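You operate a simulated robot arm through the tools that you are given. There is no shell and no other tool.

The job below is to be done with a simulated robot arm. You get a single attempt, and the scene is never put back.

JOB
One sensor shows dashes: push its plug home, tare, run at least five seconds at throttle 5.
Fine: end at 0, disarmed.

Only the result counts: the job must be done as asked and must still hold three seconds after the hand-in. Knocking over, shifting, dropping, spilling or breaking anything else fails it.

ROBOT AND FRAMES
A 7-joint arm with a fingered hand, fixed in place. Base frame: the origin is at the foot of the arm, x ahead of it, y to its left, z up. Lengths are in mm, angles in degrees, forces in N, time in s.
Its first joint turns from -166.0 to 166.0 degrees. Payload 4 kg.
The tool frame sits at the grasp point between the pads (the TCP): z along the fingers, y along the line on which they close. The tips reach 30 mm beyond it. Largest opening 104 mm; the body of the gripper starts 35 mm behind the TCP. The gripper is a hand of 4 fingers: y runs from the thumb to the fingers, the wrist lies at [-15, -113, -190] in the tool frame.
Orientation is told as [roll, pitch, yaw] about the base's x, y, z axes, in that order, counted from this pose: with the fingers straight down and the wrist toward the robot, the tool's x, y and z point along [0, 1, 0], [1, 0, 0] and [0, 0, -1] of the base frame.

CONTROLS
- The arm moves only by the tool move_arm. Its argument "increments" is a list of rows, each a list of 6 numbers: the turn, a rotation vector about the base's x, y, z in units of 6 degrees (1.0 is 6 degrees), then the shift along the base's x, y, z in units of 50 mm (1.0 is 50 mm). In form: [[wx, wy, wz, tx, ty, tz], ...]. A call has 1 to 20 rows; each row shifts and turns the commanded pose from where the row before left it. A call with a number of a shift or a turn outside -1 to 1 is refused whole. Rows are played at 5 a second. More than 50 mm and 8.6 degrees between two rows, and nothing of the call is played. A pose out of reach is approached as far as the arm can. The call stops where the force on the tool passes 90 N (or 10 N more than at its start, if that is more) or the arm is blocked; 0.2 s more then pass. In this call time passes only in rows, and 0.2 s behind the last. The reply holds the time, the measured pose of the TCP, the force on the tool along the base axes, the opening and the grip force, in the units named above and with some noise, with the torque about the TCP (base axes, N m) and any sound that the robot's microphone picked up, and new pictures: "views" is both (left out), scene, wrist or none.
- Cameras (640 x 400 px; columns grow to the right, rows downward): "scene" is fixed at [398.6, -499.9, 1487.3]; the picture's right is [0.91, -0.41, 0.00], its down [-0.30, -0.66, -0.69] and it looks along [0.29, 0.63, -0.72] (base axes); focal length 245 px, centre (320, 200). "wrist" rides on the gripper at [61, -92, -130] in the tool frame; the picture's right is [-0.81, 0.27, -0.52], its down [-0.53, -0.71, 0.46] and it looks along [-0.24, 0.64, 0.72] (tool axes); focal length 275 px, centre (320, 200). There is no depth. A picture from a camera that has moved, and an enlarged one, comes with that camera's place and axes in the base frame and with its lens.
- finger_targets(index, middle, ring, thumb_bend, thumb_turn): sets how far each is bent, from 0 (flat) to 1 (curled in); at 0.3 the hand is open as for a grip, at 0.7 the pads meet at the TCP. One left out holds its place. A second passes; each finger stops where it meets its share of the squeeze, and holds until it gets a number again. It is the only way to open and close the hand. It gives what a move gives, with no picture; readings hold the bend of each and the force on the fingers (four entries, about 0 where the hand has none), thumb and palm. thumb_turn goes from beside the hand (0) to across from the fingers (1), as for a grip.
- enlarge(camera, box): a new picture of the part [left, top, right, bottom] of that camera's present view, enlarged. The clock stands still meanwhile.
- finish_job(): hands the job in; it is judged then, once.

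Nothing tells you positions but the pictures and the camera data. Unless the task says otherwise, let go and move clear before handing in.

The tools are called after "Call:" as name(argument=value, ...) on one line, values as JSON. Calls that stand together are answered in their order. move_arm: Moves the arm, as the interface text tells. Its arguments: {"type":"object","properties":{"increments":{"type":"array"},"views":{"type":"string","enum":["both","scene","wrist","none"]}},"required":["increments"]} The other tools are called the same way: finger_targets (index, middle, ring, thumb_bend, thumb_turn) moves the fingers one by one; enlarge (camera, box) takes an enlarged picture of a part of a camera's view; finish_job () hands the job in.

At the start:

```text
clock: 0.0
position: [388.3, 341.6, 1139.6]
tcp_rot: [0.0, 0.0, 0.1]
contact_force: [-0.3, -0.8, -0.2]
wrist_torque: [-0.01, 0.0, 0.0]
opening: 103.6
grip_force: 0.0
shape: jaw
bend: [0.3, 0.3, 0.3, 0.3, 0.98]
finger forces: [0.1, 0.0, 0.1, 0.0, 0.0, 0.1]
```

scene: 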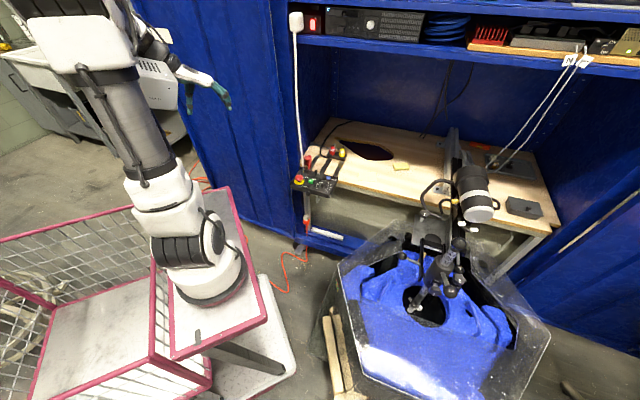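
wrist: 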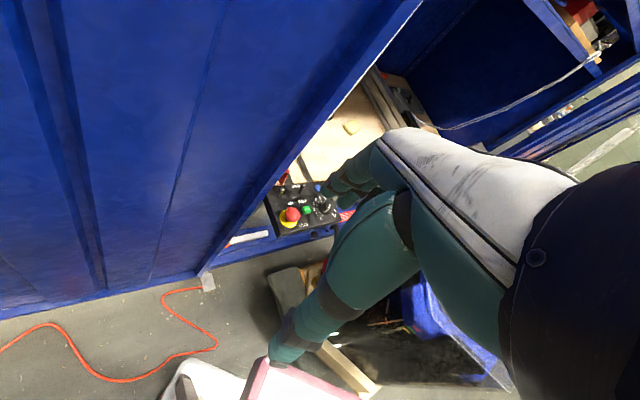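

I see a workbench inside a blue cabinet, with a control box on its left corner and a thruster or motor test stand on the right. I'll enlarge parts of the scene view to identify the sensors, plug, tare button, throttle and arm switch.

Call:
enlarge(camera="scene", box=[280, 130, 380, 240])

Call:
enlarge(camera="scene", box=[400, 120, 560, 240])

Call:
enlarge(camera="scene", box=[330, 210, 560, 380])

Call:
enlarge(camera="scene", box=[280, 0, 480, 60])

Call:
enlarge(camera="wrist", box=[250, 160, 370, 250])

```text
3.64 times, centred on (330, 185) of scene
camera zoom: at [398.6, -499.9, 1487.3], right [0.91, -0.41, 0.0], down [-0.3, -0.66, -0.69], along [0.29, 0.63, -0.72], focal length 891 px, centre (284, 254)
```

zoom: 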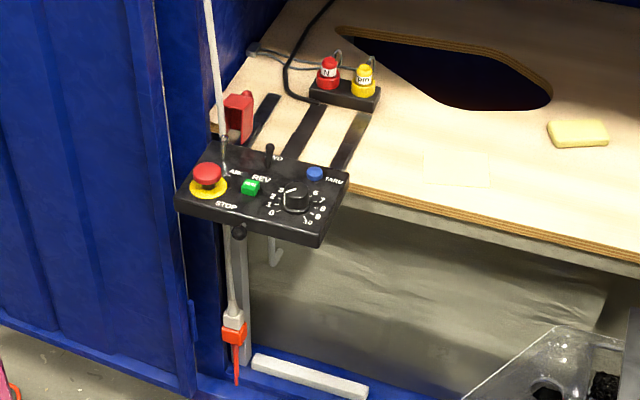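

```text
3.33 times, centred on (480, 180) of scene
camera zoom: at [398.6, -499.9, 1487.3], right [0.91, -0.41, 0.0], down [-0.3, -0.66, -0.69], along [0.29, 0.63, -0.72], focal length 817 px, centre (-213, 267)
```

zoom: 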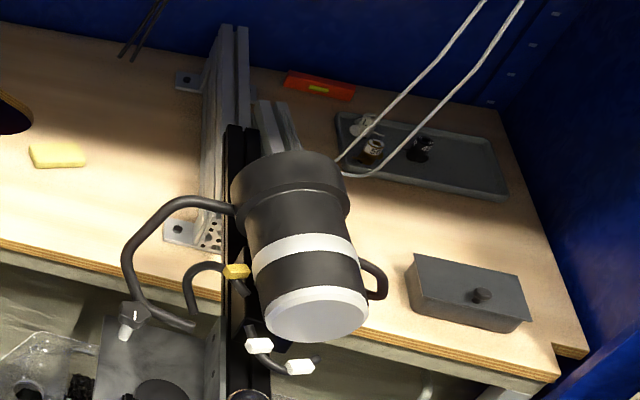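

```text
2.35 times, centred on (445, 295) of scene
camera zoom: at [398.6, -499.9, 1487.3], right [0.91, -0.41, 0.0], down [-0.3, -0.66, -0.69], along [0.29, 0.63, -0.72], focal length 576 px, centre (26, -24)
```

zoom: 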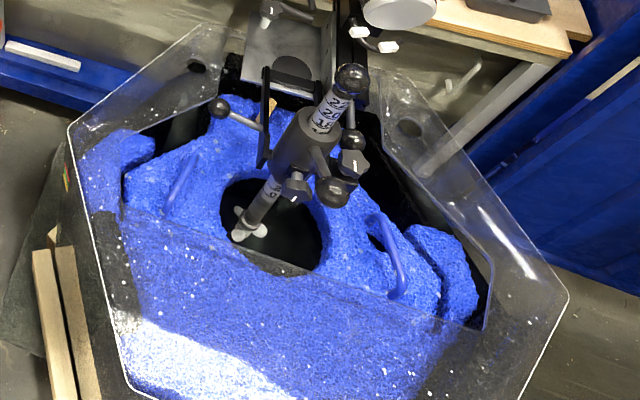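

```text
3.20 times, centred on (380, 30) of scene
camera zoom: at [398.6, -499.9, 1487.3], right [0.91, -0.41, 0.0], down [-0.3, -0.66, -0.69], along [0.29, 0.63, -0.72], focal length 784 px, centre (128, 744)
```

zoom: 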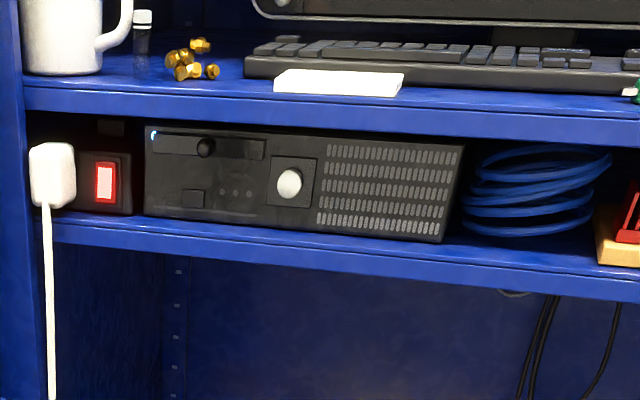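

```text
4.44 times, centred on (310, 205) of wrist
camera zoom: at [297.5, 404.0, 1270.5], right [0.28, -0.81, 0.52], down [-0.71, -0.53, -0.46], along [0.64, -0.24, -0.72], focal length 1224 px, centre (364, 178)
```

zoom: 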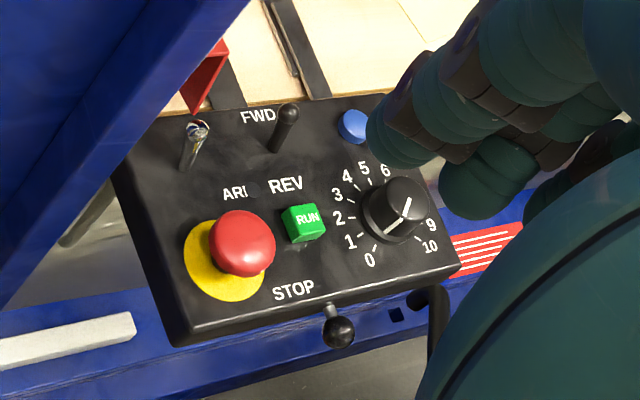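

The control panel carries ARM, STOP, RUN, FWD/REV, a TARE button and a throttle knob, and two sensor plugs (red "N", yellow "rpm") sit in a block behind it. I'll look closer at each before moving the arm to view the display.

Call:
enlarge(camera="scene", box=[304, 138, 352, 168])

Call:
enlarge(camera="scene", box=[304, 165, 344, 200])

Call:
enlarge(camera="scene", box=[284, 150, 324, 215])

Call:
enlarge(camera="wrist", box=[260, 170, 350, 240])

Call:
enlarge(camera="scene", box=[470, 20, 640, 80])

Call:
enlarge(camera="wrist", box=[340, 0, 640, 180])

```text
13.33 times, centred on (328, 153) of scene
camera zoom: at [398.6, -499.9, 1487.3], right [0.91, -0.41, 0.0], down [-0.3, -0.66, -0.69], along [0.29, 0.63, -0.72], focal length 3266 px, centre (213, 827)
```

zoom: 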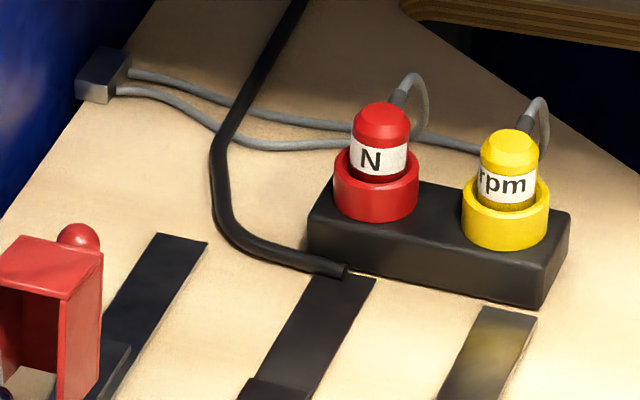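

```text
11.43 times, centred on (324, 182) of scene
camera zoom: at [398.6, -499.9, 1487.3], right [0.91, -0.41, 0.0], down [-0.3, -0.66, -0.69], along [0.29, 0.63, -0.72], focal length 2800 px, centre (274, 400)
```

zoom: 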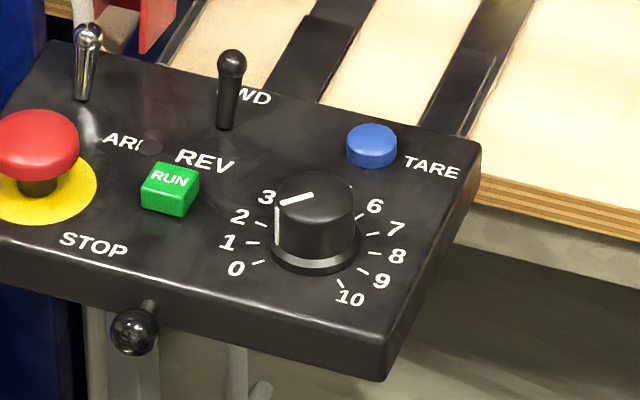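

```text
6.15 times, centred on (304, 182) of scene
camera zoom: at [398.6, -499.9, 1487.3], right [0.91, -0.41, 0.0], down [-0.3, -0.66, -0.69], along [0.29, 0.63, -0.72], focal length 1508 px, centre (418, 308)
```

zoom: 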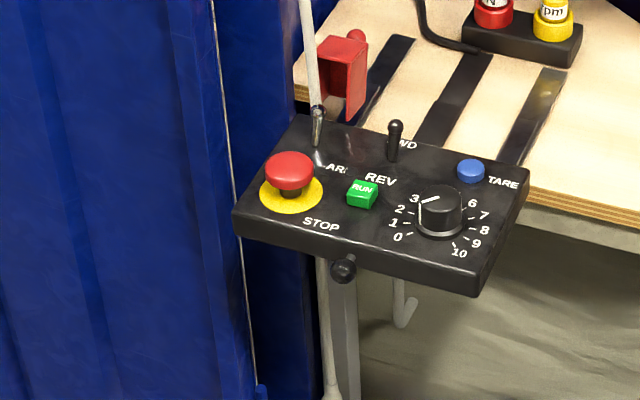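

```text
5.71 times, centred on (305, 205) of wrist
camera zoom: at [297.5, 404.0, 1270.5], right [0.28, -0.81, 0.52], down [-0.71, -0.53, -0.46], along [0.64, -0.24, -0.72], focal length 1573 px, centre (406, 171)
```

zoom: 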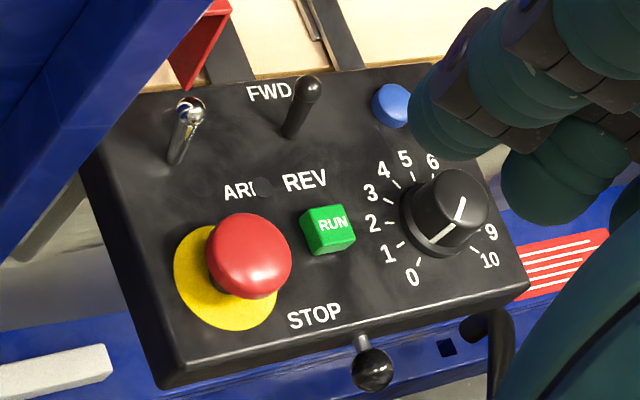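

```text
3.76 times, centred on (555, 50) of scene
camera zoom: at [398.6, -499.9, 1487.3], right [0.91, -0.41, 0.0], down [-0.3, -0.66, -0.69], along [0.29, 0.63, -0.72], focal length 922 px, centre (-565, 765)
```

zoom: 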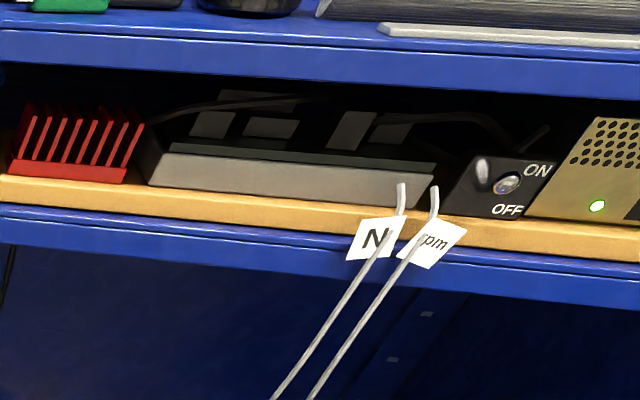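

```text
2.13 times, centred on (490, 90) of wrist
camera zoom: at [297.5, 404.0, 1270.5], right [0.28, -0.81, 0.52], down [-0.71, -0.53, -0.46], along [0.64, -0.24, -0.72], focal length 587 px, centre (-43, 435)
```

zoom: 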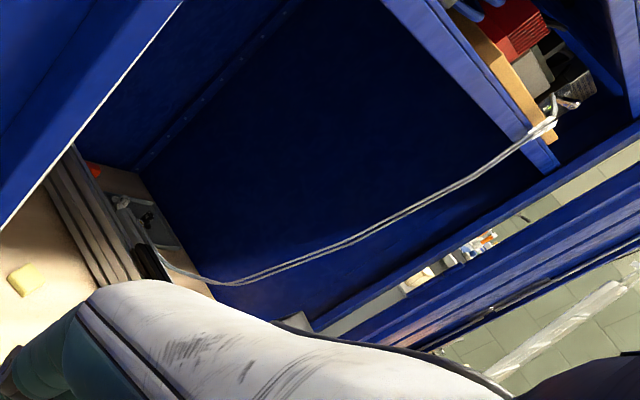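

The panel knob appears to point at 0 and two labelled plugs sit in a block on the table. The display must be on the upper shelf, out of sight of the scene camera, so I'll lift and turn the hand to look there.

Call:
move_arm(increments=[[0, 0, 1, 0.4, -0.6, 0.5], [0, 0, 1, 0.4, -0.6, 0.5], [0, 0, 1, 0.4, -0.6, 0.5], [0, 0, 1, 0.4, -0.6, 0.5], [0, 0, 1, 0.4, -0.6, 0.5], [0, 0, 1, 0.4, -0.6, 0.5], [0, 0, 1, 0.4, -0.6, 0.5], [0, 0, 1, 0.4, -0.6, 0.5], [0, 0, 1, 0.4, -0.6, 0.5], [0, 0, 1, 0.4, -0.6, 0.5]])

```text
clock: 0.5
position: [415.5, 306.0, 1173.8]
tcp_rot: [0.7, 0.1, 8.7]
contact_force: [12.9, 77.5, -7.8]
wrist_torque: [-7.8, 0.93, -4.36]
opening: 103.9
grip_force: 0.1
shape: jaw
bend: [0.3, 0.3, 0.3, 0.3, 0.98]
finger forces: [0.0, 0.0, 0.0, 0.0, 0.1, 0.0]
stopped in row 2: the force on the tool passed its limit at 128 N (the readings are from after the stop); the commanded pose is now the measured one
camera wrist: at [316.5, 352.9, 1306.5], right [0.4, -0.77, 0.51], down [-0.63, -0.63, -0.46], along [0.67, -0.13, -0.73], focal length 275 px, centre (320, 200)
```

scene: 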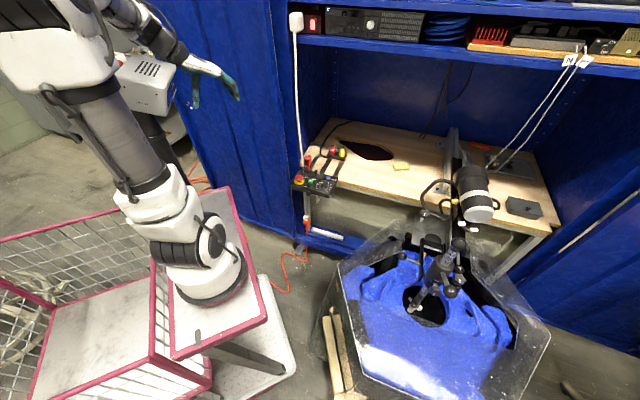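
wrist: 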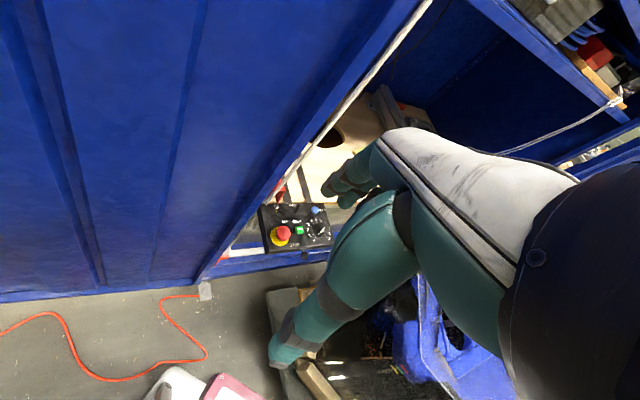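

The move stopped almost at once on a firm sideways force near the wrist, with the commanded pose now where the hand actually is. I'll zoom in there before moving again.

Call:
enlarge(camera="scene", box=[0, 0, 320, 200])

Call:
enlarge(camera="scene", box=[120, 20, 260, 120])

Call:
move_arm(increments=[[0, 0, 0, 0, 0, 0]], views="none")

```text
2.00 times, centred on (160, 100) of scene
camera zoom: at [398.6, -499.9, 1487.3], right [0.91, -0.41, 0.0], down [-0.3, -0.66, -0.69], along [0.29, 0.63, -0.72], focal length 490 px, centre (640, 400)
```

zoom: 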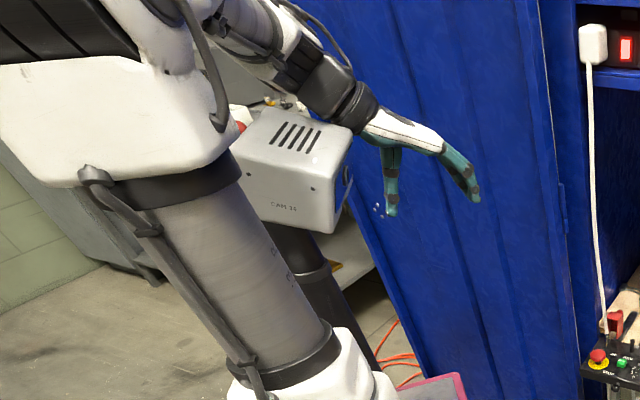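

```text
4.00 times, centred on (190, 70) of scene
camera zoom: at [398.6, -499.9, 1487.3], right [0.91, -0.41, 0.0], down [-0.3, -0.66, -0.69], along [0.29, 0.63, -0.72], focal length 980 px, centre (840, 720)
```

zoom: 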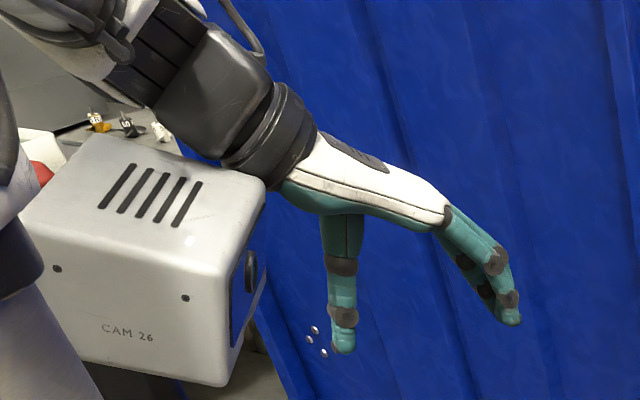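

```text
clock: 0.9
position: [416.0, 304.6, 1175.2]
tcp_rot: [0.5, 0.0, 8.5]
contact_force: [25.5, 83.3, -4.6]
wrist_torque: [-8.61, 2.35, -4.17]
opening: 103.9
grip_force: 0.0
shape: jaw
bend: [0.3, 0.3, 0.3, 0.3, 0.98]
finger forces: [0.0, 0.1, 0.0, 0.0, 0.1, 0.0]
```

The hand's wrist is touching the grey "CAM 26" box on its post. I'll back off it in +y, then go forward and well clear before trying to turn.

Call:
move_arm(increments=[[0, 0, 0, 0.1, 0.3, 0], [0, 0, 0, 0.2, 0.3, 0], [0, 0, 0, 0.4, 0.2, 0], [0, 0, 0, 0.4, 0, 0]])

Call:
enlarge(camera="scene", box=[60, 0, 280, 140])

```text
clock: 1.9
position: [470.0, 343.6, 1172.9]
tcp_rot: [0.5, 0.0, 8.5]
contact_force: [0.9, -0.3, 0.1]
wrist_torque: [-0.01, 0.01, 0.05]
opening: 104.0
grip_force: 0.1
shape: jaw
bend: [0.3, 0.3, 0.3, 0.3, 0.98]
finger forces: [0.0, 0.0, 0.0, 0.0, 0.1, 0.0]
camera wrist: at [371.7, 391.5, 1305.7], right [0.39, -0.77, 0.51], down [-0.63, -0.63, -0.46], along [0.67, -0.14, -0.73], focal length 275 px, centre (320, 200)
```

scene: 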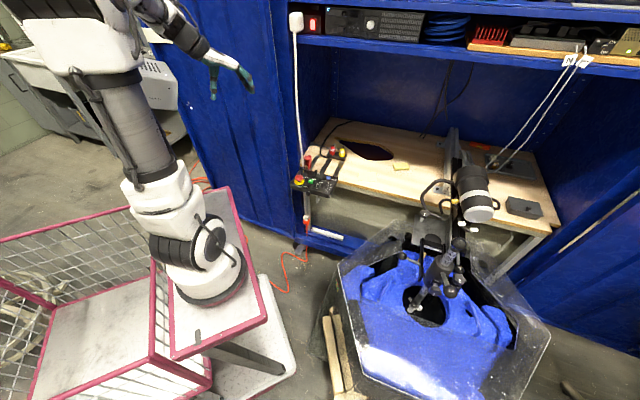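
wrist: 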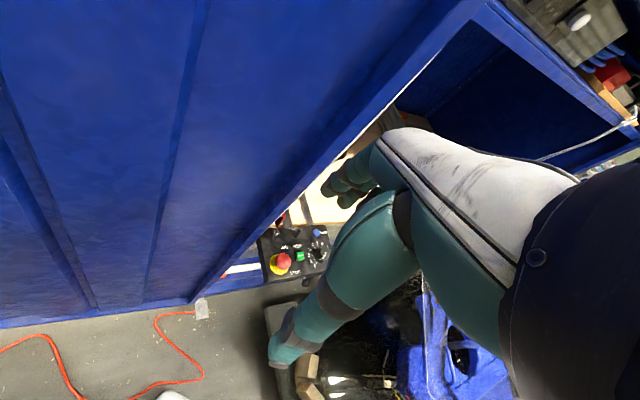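

```text
2.86 times, centred on (170, 70) of scene
camera zoom: at [398.6, -499.9, 1487.3], right [0.91, -0.41, 0.0], down [-0.3, -0.66, -0.69], along [0.29, 0.63, -0.72], focal length 700 px, centre (749, 571)
```

zoom: 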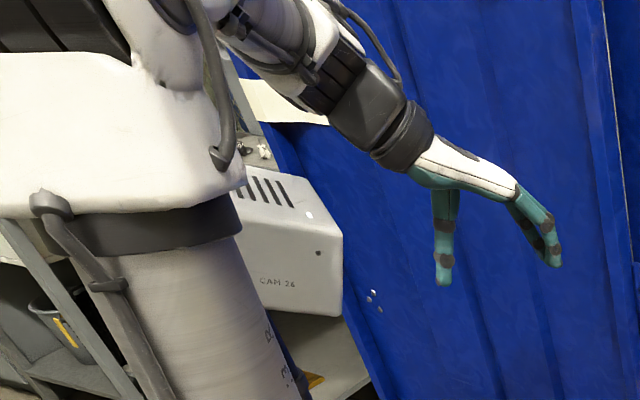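

The hand is clear of the box and free of force. I'll rise and go forward in smaller steps, then swing right to look up at the display.

Call:
move_arm(increments=[[0, 0, 0, 0.3, 0, 0.5], [0, 0, 0, 0.3, 0, 0.5], [0, 0, 0, 0.3, 0, 0.5], [0, 0, 0, 0.3, 0, 0.5], [0, 0, 0, 0.3, 0, 0.5], [0, 0, 0, 0.3, 0, 0.5], [0, 0, 0, 0.2, -0.4, 0.3], [0, 0, 0, 0.2, -0.5, 0.2], [0, 0, 0, 0.2, -0.5, 0.2], [0, 0, 0, 0, -0.5, 0.2]])

Call:
enlarge(camera="scene", box=[60, 0, 320, 160])

```text
clock: 4.1
position: [590.9, 248.7, 1369.0]
tcp_rot: [0.5, 0.2, 8.5]
contact_force: [-0.1, 0.9, -0.3]
wrist_torque: [0.01, -0.03, 0.01]
opening: 103.8
grip_force: 0.1
shape: jaw
bend: [0.3, 0.3, 0.3, 0.3, 0.98]
finger forces: [0.0, 0.1, 0.0, 0.0, 0.1, 0.0]
camera wrist: at [492.3, 296.3, 1500.3], right [0.39, -0.76, 0.51], down [-0.63, -0.63, -0.46], along [0.67, -0.14, -0.73], focal length 275 px, centre (320, 200)
```

scene: 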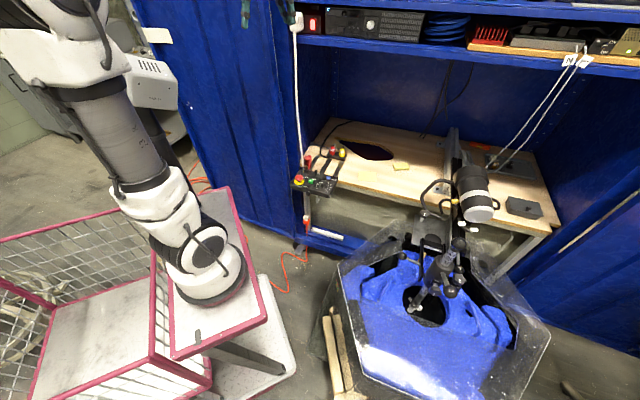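
wrist: 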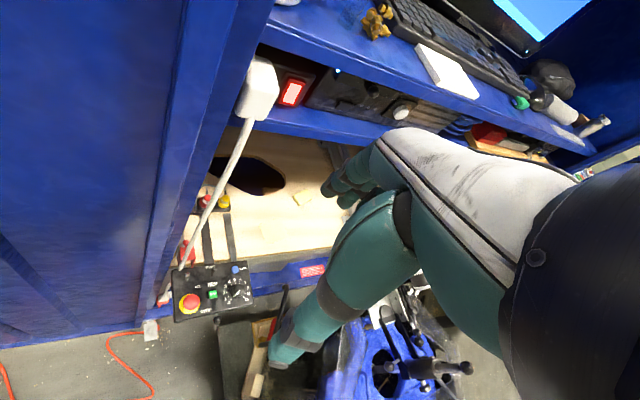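

```text
2.46 times, centred on (190, 80) of scene
camera zoom: at [398.6, -499.9, 1487.3], right [0.91, -0.41, 0.0], down [-0.3, -0.66, -0.69], along [0.29, 0.63, -0.72], focal length 603 px, centre (640, 495)
```

zoom: 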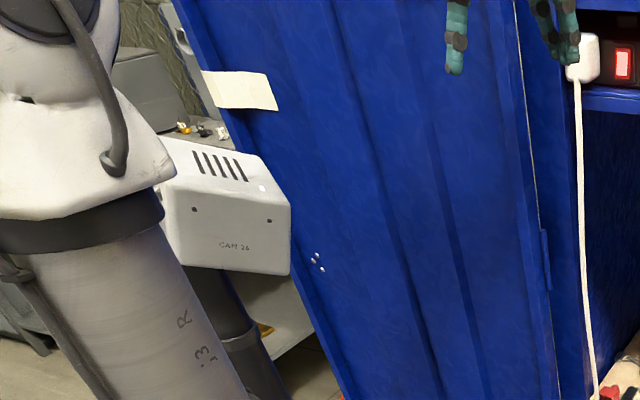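

The monitor shows at the top right of the wrist view. I'll pull back from the cabinet, then turn and tilt the hand so the wrist camera faces it.

Call:
move_arm(increments=[[0, 0, 0.8, 0, -0.5, 0.1], [0, 0, 0.8, 0, -0.5, 0.1], [0, 0, 0.8, 0, -0.5, 0.1], [0, 0, 0.8, 0, -0.5, 0.1], [0, 0, 0.8, 0, -0.5, 0.1], [0.6, -0.6, 0, 0, -0.4, 0.1], [0.6, -0.6, 0, 0, -0.4, 0.1], [0.6, -0.6, 0, 0, -0.4, 0.1], [0.6, -0.6, 0, 0, -0.4, 0.1], [0.6, -0.6, 0, 0, -0.2, 0.1]])

```text
clock: 6.3
position: [591.2, 33.7, 1418.6]
tcp_rot: [6.4, -24.7, 31.1]
contact_force: [-0.8, 0.3, 0.4]
wrist_torque: [0.01, 0.01, 0.0]
opening: 104.0
grip_force: 0.1
shape: jaw
bend: [0.3, 0.3, 0.3, 0.3, 0.98]
finger forces: [0.0, 0.1, 0.0, 0.1, 0.0, 0.0]
camera wrist: at [447.1, 2.0, 1504.9], right [0.51, -0.7, 0.5], down [-0.12, -0.63, -0.76], along [0.85, 0.33, -0.41], focal length 275 px, centre (320, 200)
```

scene: 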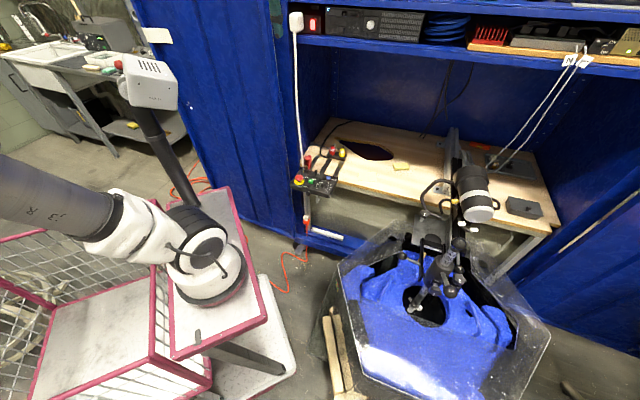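
wrist: 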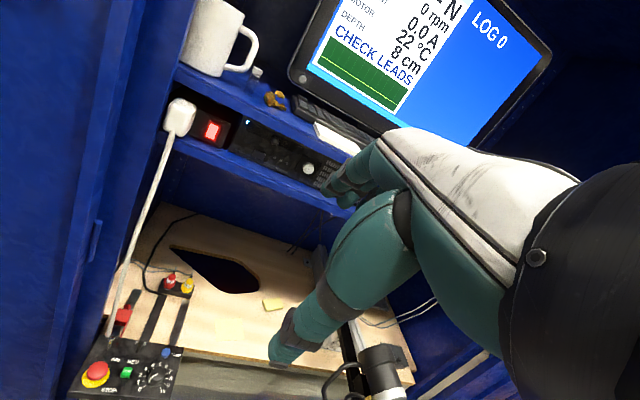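

The monitor is partly visible and reads "CHECK LEADS". I'll tilt up a little more to read all of it.

Call:
move_arm(increments=[[0.5, -0.7, 0, -0.2, 0, 0.1], [0.5, -0.7, 0, -0.2, 0, 0.1], [0.5, -0.7, 0, -0.2, 0, 0.1], [0.5, -0.7, 0, -0.2, 0, 0.1]], views="wrist")

Call:
enlarge(camera="wrist", box=[290, 20, 530, 170])

Call:
enlarge(camera="scene", box=[80, 20, 280, 160])

```text
clock: 7.3
position: [551.3, 34.5, 1439.4]
tcp_rot: [8.7, -45.5, 29.9]
contact_force: [-0.4, 0.0, -0.4]
wrist_torque: [0.05, 0.01, -0.03]
opening: 103.5
grip_force: 0.0
shape: jaw
bend: [0.3, 0.3, 0.3, 0.3, 0.98]
finger forces: [0.0, 0.0, 0.1, 0.1, 0.0, 0.1]
camera wrist: at [389.6, -10.0, 1471.9], right [0.36, -0.8, 0.47], down [0.12, -0.46, -0.88], along [0.92, 0.38, -0.07], focal length 275 px, centre (320, 200)
```

wrist: 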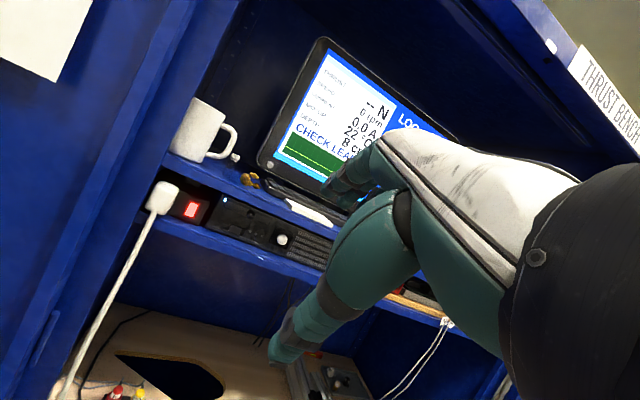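

```text
2.67 times, centred on (410, 95) of wrist
camera zoom: at [389.6, -10.0, 1471.9], right [0.36, -0.8, 0.47], down [0.12, -0.46, -0.88], along [0.92, 0.38, -0.07], focal length 734 px, centre (80, 480)
```

zoom: 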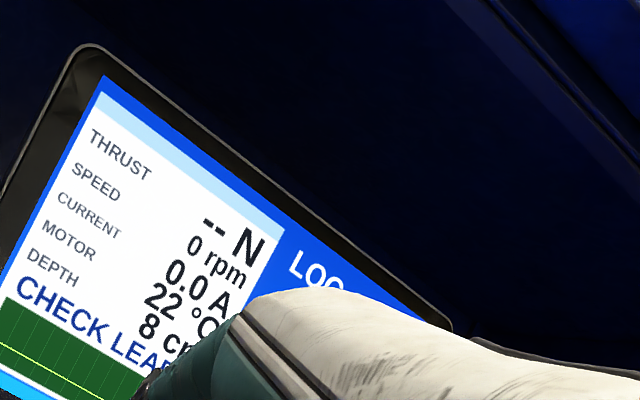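

```text
2.86 times, centred on (180, 90) of scene
camera zoom: at [398.6, -499.9, 1487.3], right [0.91, -0.41, 0.0], down [-0.3, -0.66, -0.69], along [0.29, 0.63, -0.72], focal length 700 px, centre (720, 514)
```

zoom: 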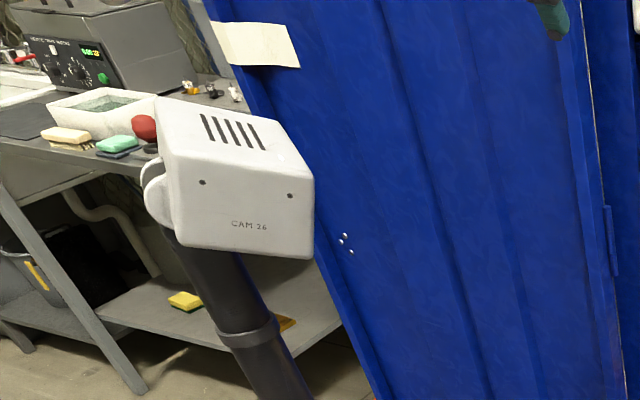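

Thrust reads "--", so the loose lead is the N sensor. I'll check the tray ends, the note on the panel and the plug block more closely.

Call:
enlarge(camera="wrist", box=[0, 0, 160, 100])

Call:
enlarge(camera="wrist", box=[60, 340, 180, 400])

Call:
enlarge(camera="wrist", box=[260, 330, 420, 400])

Call:
enlarge(camera="scene", box=[480, 140, 530, 180])

Call:
enlarge(camera="scene", box=[322, 140, 350, 162])

```text
4.00 times, centred on (80, 50) of wrist
camera zoom: at [389.6, -10.0, 1471.9], right [0.36, -0.8, 0.47], down [0.12, -0.46, -0.88], along [0.92, 0.38, -0.07], focal length 1101 px, centre (1280, 800)
```

zoom: 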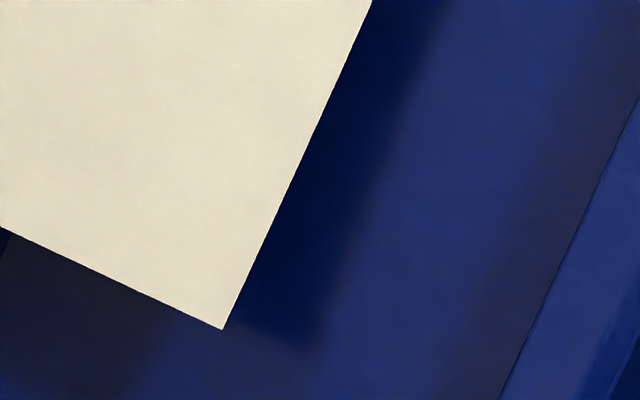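

```text
5.33 times, centred on (120, 370) of wrist
camera zoom: at [389.6, -10.0, 1471.9], right [0.36, -0.8, 0.47], down [0.12, -0.46, -0.88], along [0.92, 0.38, -0.07], focal length 1468 px, centre (1387, -707)
```

zoom: 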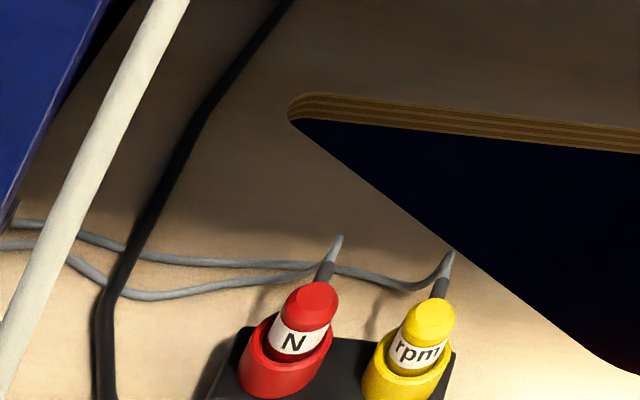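

```text
4.00 times, centred on (340, 365) of wrist
camera zoom: at [389.6, -10.0, 1471.9], right [0.36, -0.8, 0.47], down [0.12, -0.46, -0.88], along [0.92, 0.38, -0.07], focal length 1101 px, centre (240, -460)
```

zoom: 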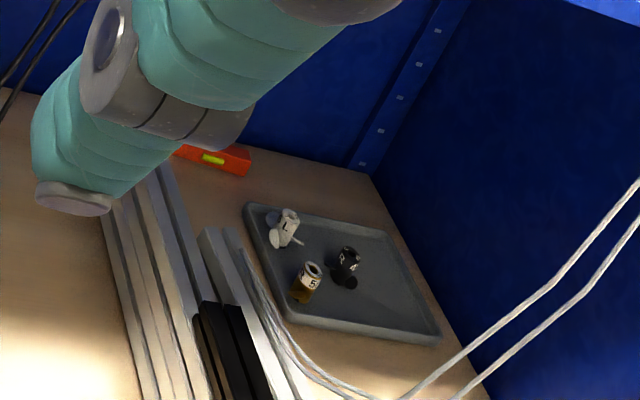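

```text
10.00 times, centred on (505, 160) of scene
camera zoom: at [398.6, -499.9, 1487.3], right [0.91, -0.41, 0.0], down [-0.3, -0.66, -0.69], along [0.29, 0.63, -0.72], focal length 2450 px, centre (-1530, 600)
```

zoom: 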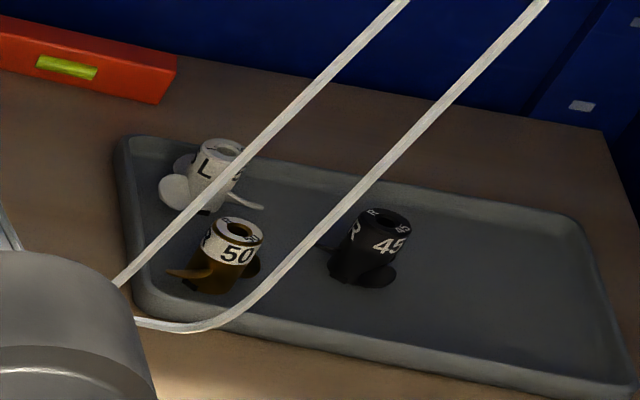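

```text
16.00 times, centred on (336, 151) of scene
camera zoom: at [398.6, -499.9, 1487.3], right [0.91, -0.41, 0.0], down [-0.3, -0.66, -0.69], along [0.29, 0.63, -0.72], focal length 3920 px, centre (64, 984)
```

zoom: 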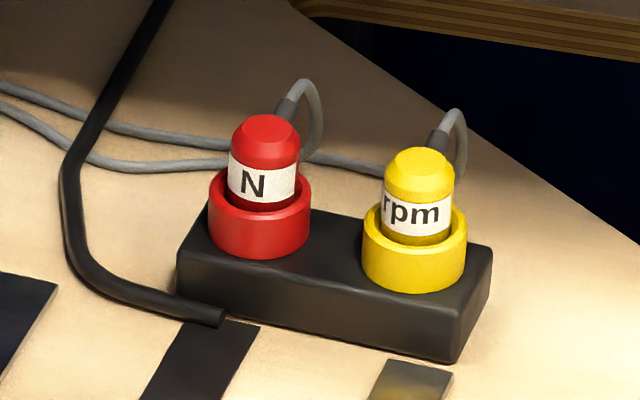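

The tray holds spare propellers, not plugs. I'll compare both candidate places for the N connector: the red plug block and the tagged leads at the shelf.

Call:
enlarge(camera="scene", box=[540, 30, 640, 90])

Call:
enlarge(camera="scene", box=[560, 40, 600, 72])

Call:
enlarge(camera="scene", box=[420, 170, 500, 240])

Call:
enlarge(camera="wrist", box=[380, 280, 500, 400])

```text
6.40 times, centred on (590, 60) of scene
camera zoom: at [398.6, -499.9, 1487.3], right [0.91, -0.41, 0.0], down [-0.3, -0.66, -0.69], along [0.29, 0.63, -0.72], focal length 1568 px, centre (-1408, 1096)
```

zoom: 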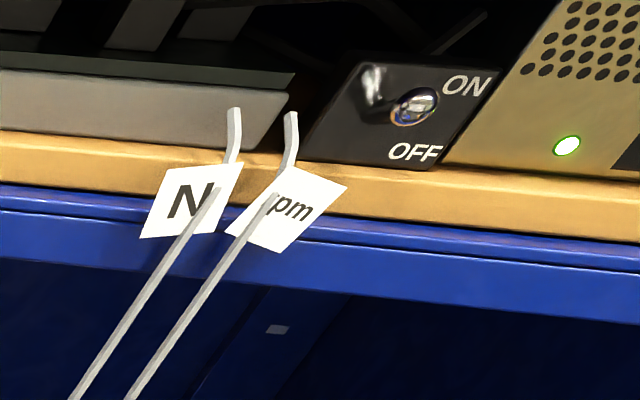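

```text
12.50 times, centred on (580, 56) of scene
camera zoom: at [398.6, -499.9, 1487.3], right [0.91, -0.41, 0.0], down [-0.3, -0.66, -0.69], along [0.29, 0.63, -0.72], focal length 3062 px, centre (-2930, 2000)
```

zoom: 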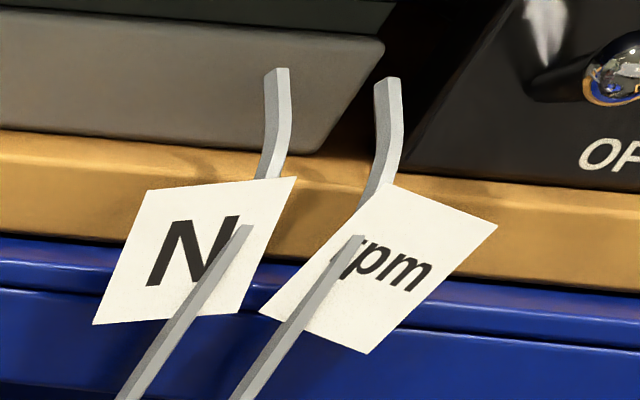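

```text
5.71 times, centred on (460, 205) of scene
camera zoom: at [398.6, -499.9, 1487.3], right [0.91, -0.41, 0.0], down [-0.3, -0.66, -0.69], along [0.29, 0.63, -0.72], focal length 1400 px, centre (-480, 171)
```

zoom: 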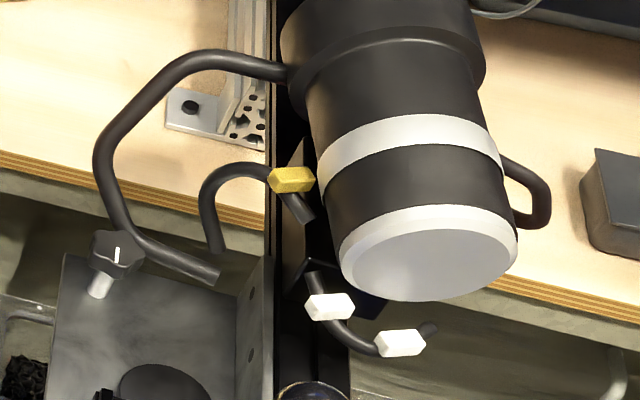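

```text
3.33 times, centred on (440, 340) of wrist
camera zoom: at [389.6, -10.0, 1471.9], right [0.36, -0.8, 0.47], down [0.12, -0.46, -0.88], along [0.92, 0.38, -0.07], focal length 918 px, centre (-80, -267)
```

zoom: 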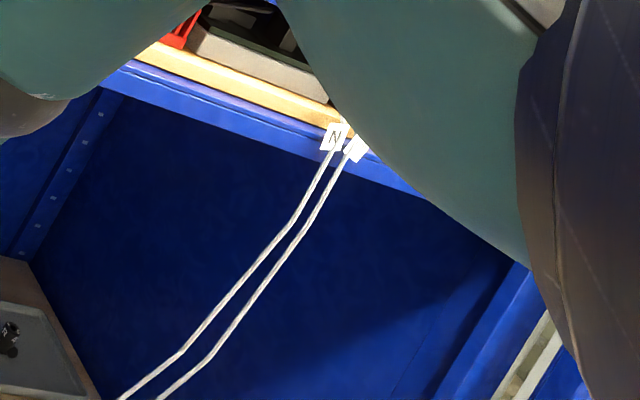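

Thrust is the dashed sensor, and its red N plug sits in the block near (902, 442, 771), about 95 mm right of the cabinet's left wall. I'd like to read the rest of the monitor before touching anything, so I'll turn the camera to the right.

Call:
move_arm(increments=[[0.2, -0.6, -0.6, 0, 0, 0], [0.2, -0.6, -0.6, 0, 0, 0], [0.2, -0.6, -0.6, 0, 0, 0], [0.2, -0.6, -0.6, 0, 0, 0], [0.2, -0.6, -0.6, 0, 0, 0]], views="wrist")

Call:
enlarge(camera="wrist", box=[120, 40, 360, 240])

```text
clock: 8.5
position: [550.3, 33.6, 1439.4]
tcp_rot: [6.9, -64.1, 13.0]
contact_force: [-0.2, 0.2, 0.1]
wrist_torque: [0.03, 0.07, -0.01]
opening: 103.8
grip_force: 0.1
shape: jaw
bend: [0.3, 0.3, 0.3, 0.3, 0.98]
finger forces: [0.1, 0.0, 0.0, 0.0, 0.1, 0.0]
camera wrist: at [382.1, 42.1, 1416.9], right [-0.05, -0.9, 0.43], down [0.26, -0.43, -0.87], along [0.96, 0.06, 0.26], focal length 275 px, centre (320, 200)
```

wrist: 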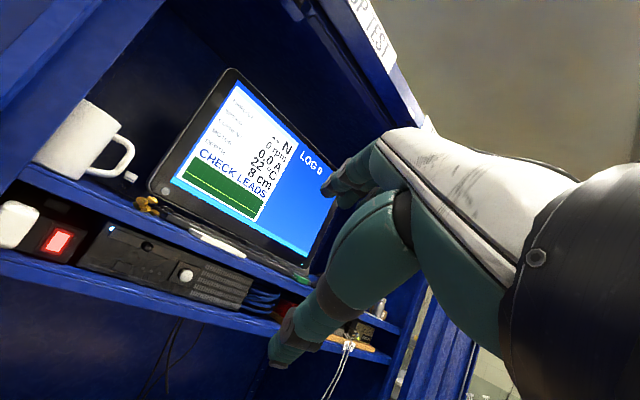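

```text
2.00 times, centred on (240, 140) of wrist
camera zoom: at [382.1, 42.1, 1416.9], right [-0.05, -0.9, 0.43], down [0.26, -0.43, -0.87], along [0.96, 0.06, 0.26], focal length 551 px, centre (480, 320)
```

zoom: 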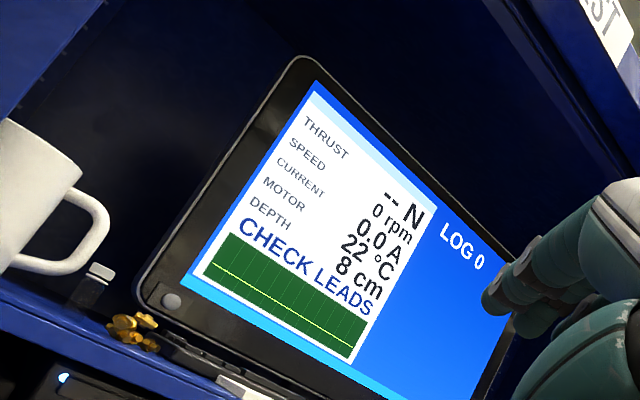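

The monitor reads THRUST "--", "CHECK LEADS", LOG 0. Now I'll shape the hand in free air into a pointing finger and see how it looks.

Call:
finger_targets(index=0.5, middle=1.0, ring=1.0, thumb_bend=1.0, thumb_turn=1.0)

Call:
move_arm(increments=[[0, 0, 0, 0, 0, 0]], views="wrist")

Call:
enlarge(camera="wrist", box=[240, 120, 480, 380])

Call:
enlarge(camera="scene", box=[0, 0, 320, 200])

```text
clock: 9.5
position: [549.7, 33.9, 1440.1]
tcp_rot: [6.9, -64.1, 13.0]
contact_force: [0.3, -1.0, -0.1]
wrist_torque: [0.02, 0.02, 0.01]
opening: 15.7
grip_force: 0.1
shape: fingers
bend: [0.44, 1.0, 1.0, 0.92, 1.0]
finger forces: [0.1, 0.0, 0.1, 0.0, 0.0, 0.1]
```

```text
clock: 9.9
position: [550.2, 34.2, 1438.4]
tcp_rot: [6.9, -64.3, 13.1]
contact_force: [-0.2, -0.7, -0.2]
wrist_torque: [-0.01, -0.02, 0.02]
opening: 15.8
grip_force: 0.1
shape: fingers
bend: [0.44, 1.0, 1.0, 0.92, 1.0]
finger forces: [0.1, 0.0, 0.0, 0.0, 0.1, 0.0]
camera wrist: at [382.1, 42.2, 1417.0], right [-0.05, -0.9, 0.43], down [0.26, -0.43, -0.87], along [0.96, 0.07, 0.25], focal length 275 px, centre (320, 200)
```

wrist: 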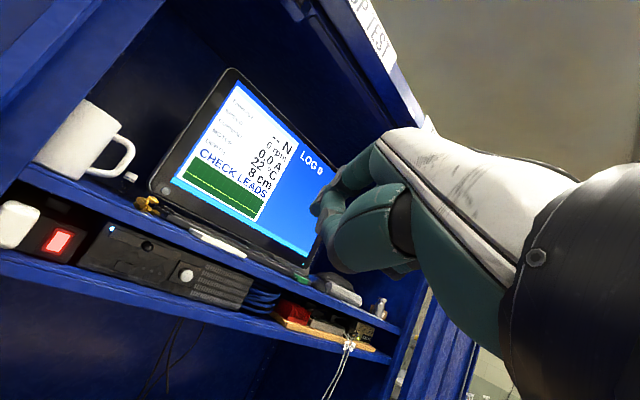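

```text
1.54 times, centred on (360, 250) of wrist
camera zoom: at [382.1, 42.2, 1417.0], right [-0.05, -0.9, 0.43], down [0.26, -0.43, -0.87], along [0.96, 0.07, 0.25], focal length 424 px, centre (258, 123)
```

zoom: 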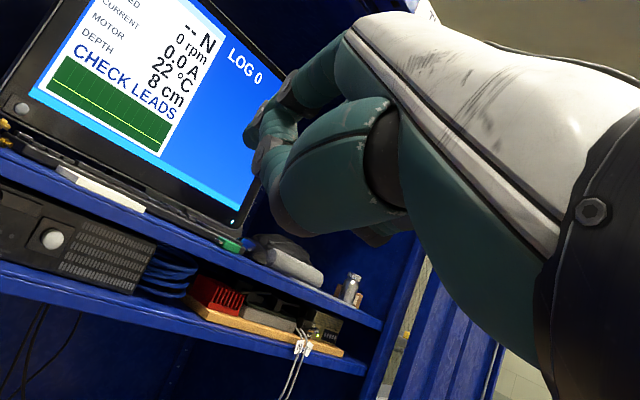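

```text
2.00 times, centred on (160, 100) of scene
camera zoom: at [398.6, -499.9, 1487.3], right [0.91, -0.41, 0.0], down [-0.3, -0.66, -0.69], along [0.29, 0.63, -0.72], focal length 490 px, centre (640, 400)
```

zoom: 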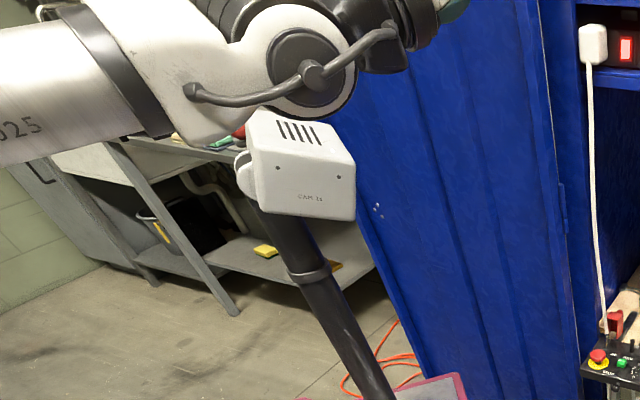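

Index and thumb jammed against each other in that pose. I'll try the middle finger and thumb pinched at the TCP with the others curled, which should give a well-defined pushing tip.

Call:
finger_targets(index=0.3, middle=0.3, ring=0.3, thumb_bend=0.3, thumb_turn=1.0)

Call:
finger_targets(index=0.7, middle=1.0, ring=1.0, thumb_bend=0.3)

Call:
enlarge(camera="wrist", box=[240, 120, 480, 380])

Call:
finger_targets(index=1.0, middle=0.7, ring=1.0, thumb_bend=0.65)

Call:
enlarge(camera="wrist", box=[240, 120, 480, 380])

```text
clock: 10.9
position: [551.2, 34.0, 1437.9]
tcp_rot: [7.0, -64.2, 13.1]
contact_force: [-0.6, -0.4, -0.4]
wrist_torque: [-0.01, 0.02, -0.01]
opening: 102.7
grip_force: 0.1
shape: fingers
bend: [0.3, 0.3, 0.3, 0.3, 0.98]
finger forces: [0.1, 0.0, 0.1, 0.1, 0.1, 0.0]
```

```text
clock: 11.9
position: [550.6, 33.7, 1439.2]
tcp_rot: [6.9, -64.2, 13.1]
contact_force: [0.5, 0.1, -0.1]
wrist_torque: [-0.05, -0.01, 0.01]
opening: 51.7
grip_force: 0.1
shape: fingers
bend: [0.7, 1.0, 1.0, 0.3, 0.98]
finger forces: [0.0, 0.0, 0.0, 0.0, 0.0, 0.0]
```

```text
1.54 times, centred on (360, 250) of wrist
camera zoom: at [382.1, 42.2, 1417.1], right [-0.05, -0.9, 0.43], down [0.26, -0.43, -0.87], along [0.96, 0.07, 0.25], focal length 424 px, centre (258, 123)
```

zoom: 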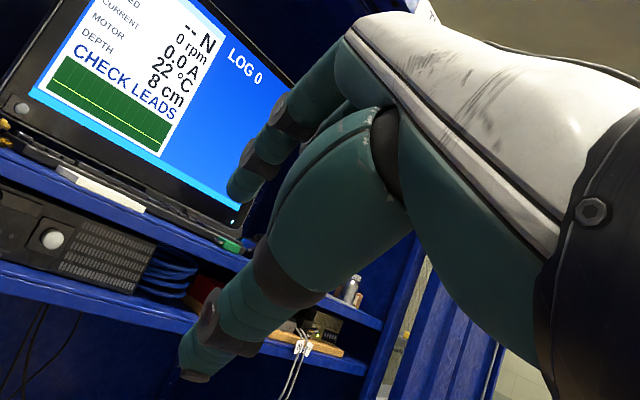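

```text
clock: 12.9
position: [550.3, 33.9, 1440.0]
tcp_rot: [6.9, -64.2, 13.1]
contact_force: [0.2, 0.0, -0.7]
wrist_torque: [0.01, 0.01, 0.02]
opening: 48.1
grip_force: 0.2
shape: fingers
bend: [1.0, 0.7, 1.0, 0.65, 1.0]
finger forces: [0.0, 0.0, 0.0, 0.1, 0.1, 0.1]
```

```text
1.54 times, centred on (360, 250) of wrist
camera zoom: at [382.1, 42.2, 1417.1], right [-0.05, -0.9, 0.43], down [0.26, -0.43, -0.87], along [0.96, 0.07, 0.25], focal length 424 px, centre (258, 123)
```

zoom: 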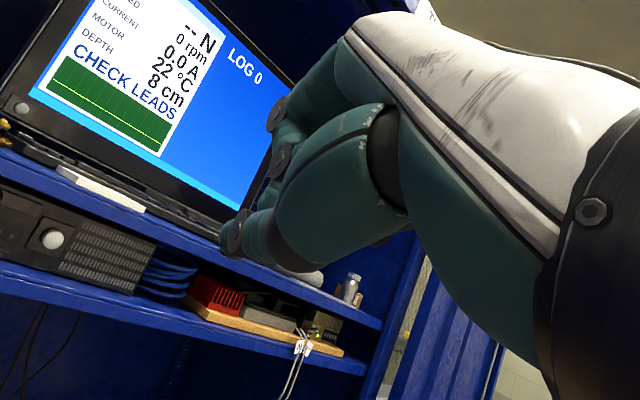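

With index at 0.7 the fingertip lands close to the TCP axis, which makes a good pointer. I'll see whether the thumb can be stowed out of the way beside the hand.

Call:
finger_targets(index=0.7, middle=1.0, ring=1.0, thumb_bend=0.0, thumb_turn=0.0)

Call:
enlarge(camera="wrist", box=[240, 120, 560, 400])

Call:
finger_targets(thumb_bend=0.7, thumb_turn=1.0)

Call:
enlarge(camera="wrist", box=[240, 120, 480, 380])

```text
clock: 13.9
position: [551.1, 34.0, 1439.0]
tcp_rot: [6.9, -64.2, 13.2]
contact_force: [-0.3, 0.2, 0.3]
wrist_torque: [0.03, 0.02, 0.02]
opening: 132.8
grip_force: 0.0
shape: fingers
bend: [0.7, 1.0, 1.0, 0.0, 0.0]
finger forces: [0.0, 0.0, 0.0, 0.0, 0.0, 0.0]
```

```text
1.43 times, centred on (400, 260) of wrist
camera zoom: at [382.1, 42.2, 1417.1], right [-0.05, -0.9, 0.43], down [0.26, -0.43, -0.87], along [0.96, 0.07, 0.25], focal length 393 px, centre (206, 114)
```

zoom: 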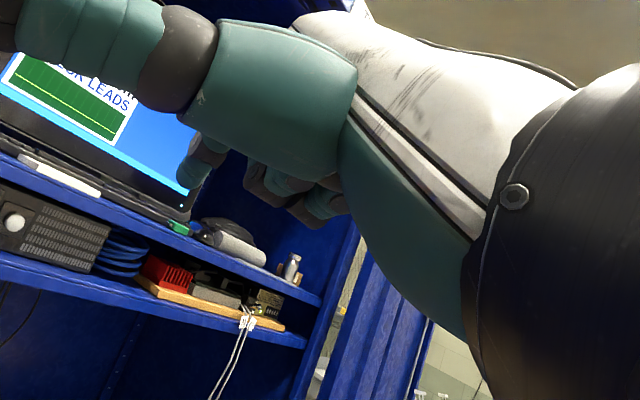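

```text
clock: 14.9
position: [551.0, 34.6, 1438.9]
tcp_rot: [6.8, -64.2, 13.1]
contact_force: [-0.2, -0.8, -0.5]
wrist_torque: [0.0, 0.0, -0.04]
opening: 1.4
grip_force: 0.1
shape: fingers
bend: [0.7, 1.0, 1.0, 0.7, 1.0]
finger forces: [0.1, 0.0, 0.0, 0.0, 0.1, 0.0]
```

```text
1.54 times, centred on (360, 250) of wrist
camera zoom: at [382.1, 42.2, 1417.1], right [-0.05, -0.9, 0.43], down [0.26, -0.43, -0.87], along [0.96, 0.07, 0.25], focal length 424 px, centre (258, 123)
```

zoom: 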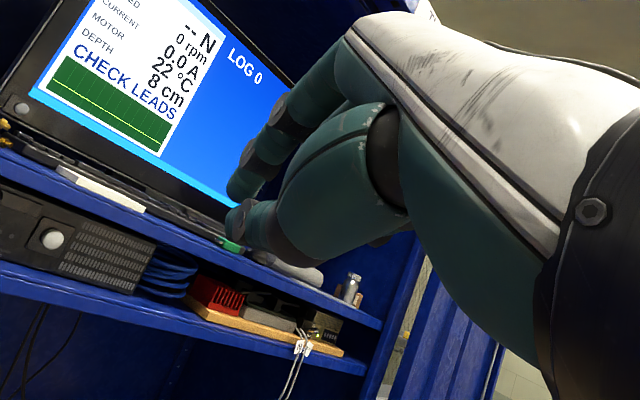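

The thumb–index pinch puts a solid tip about 30 mm beyond the TCP, so I'll push with that. Next I'll come down in front of the bench, yawed about 60° and tilted about 30°, so the wrist stays right of the left wall and its white cable.

Call:
move_arm(increments=[[0, 0, 0.98, 0.2, 0.1, -0.5], [0, 0, 0.98, 0.2, 0.1, -0.5], [0, 0, 0.98, 0.2, 0.1, -0.5], [0, 0, 0.98, 0.2, 0.1, -0.5], [0, 0, 0.98, 0.2, 0.1, -0.5], [0, 0, 0.98, 0.2, 0.1, -0.5], [0, 0, 0.98, 0.2, 0.1, -0.5], [0, 0, 0.98, 0.2, 0.1, -0.5]])

```text
clock: 16.7
position: [629.9, 73.8, 1238.7]
tcp_rot: [6.8, -64.2, 60.3]
contact_force: [-0.4, -0.4, 0.4]
wrist_torque: [-0.03, 0.01, -0.04]
opening: 1.3
grip_force: 0.1
shape: fingers
bend: [0.7, 1.0, 1.0, 0.7, 1.0]
finger forces: [0.1, 0.0, 0.1, 0.0, 0.0, 0.1]
camera wrist: at [510.7, -43.8, 1216.4], right [0.63, -0.65, 0.43], down [0.49, -0.1, -0.87], along [0.61, 0.75, 0.25], focal length 275 px, centre (320, 200)
```

scene: 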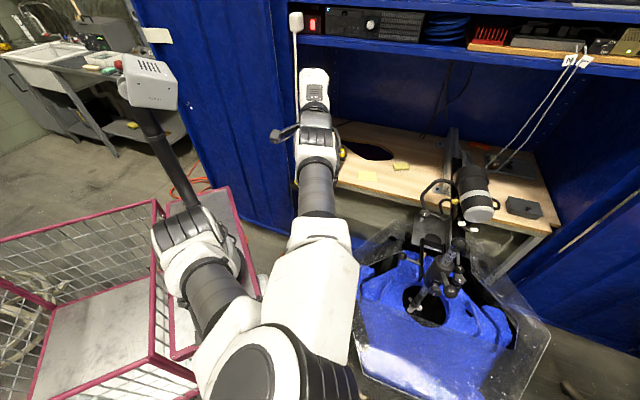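
wrist: 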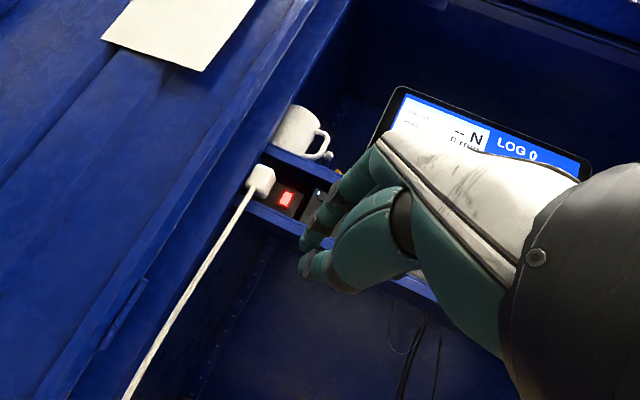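

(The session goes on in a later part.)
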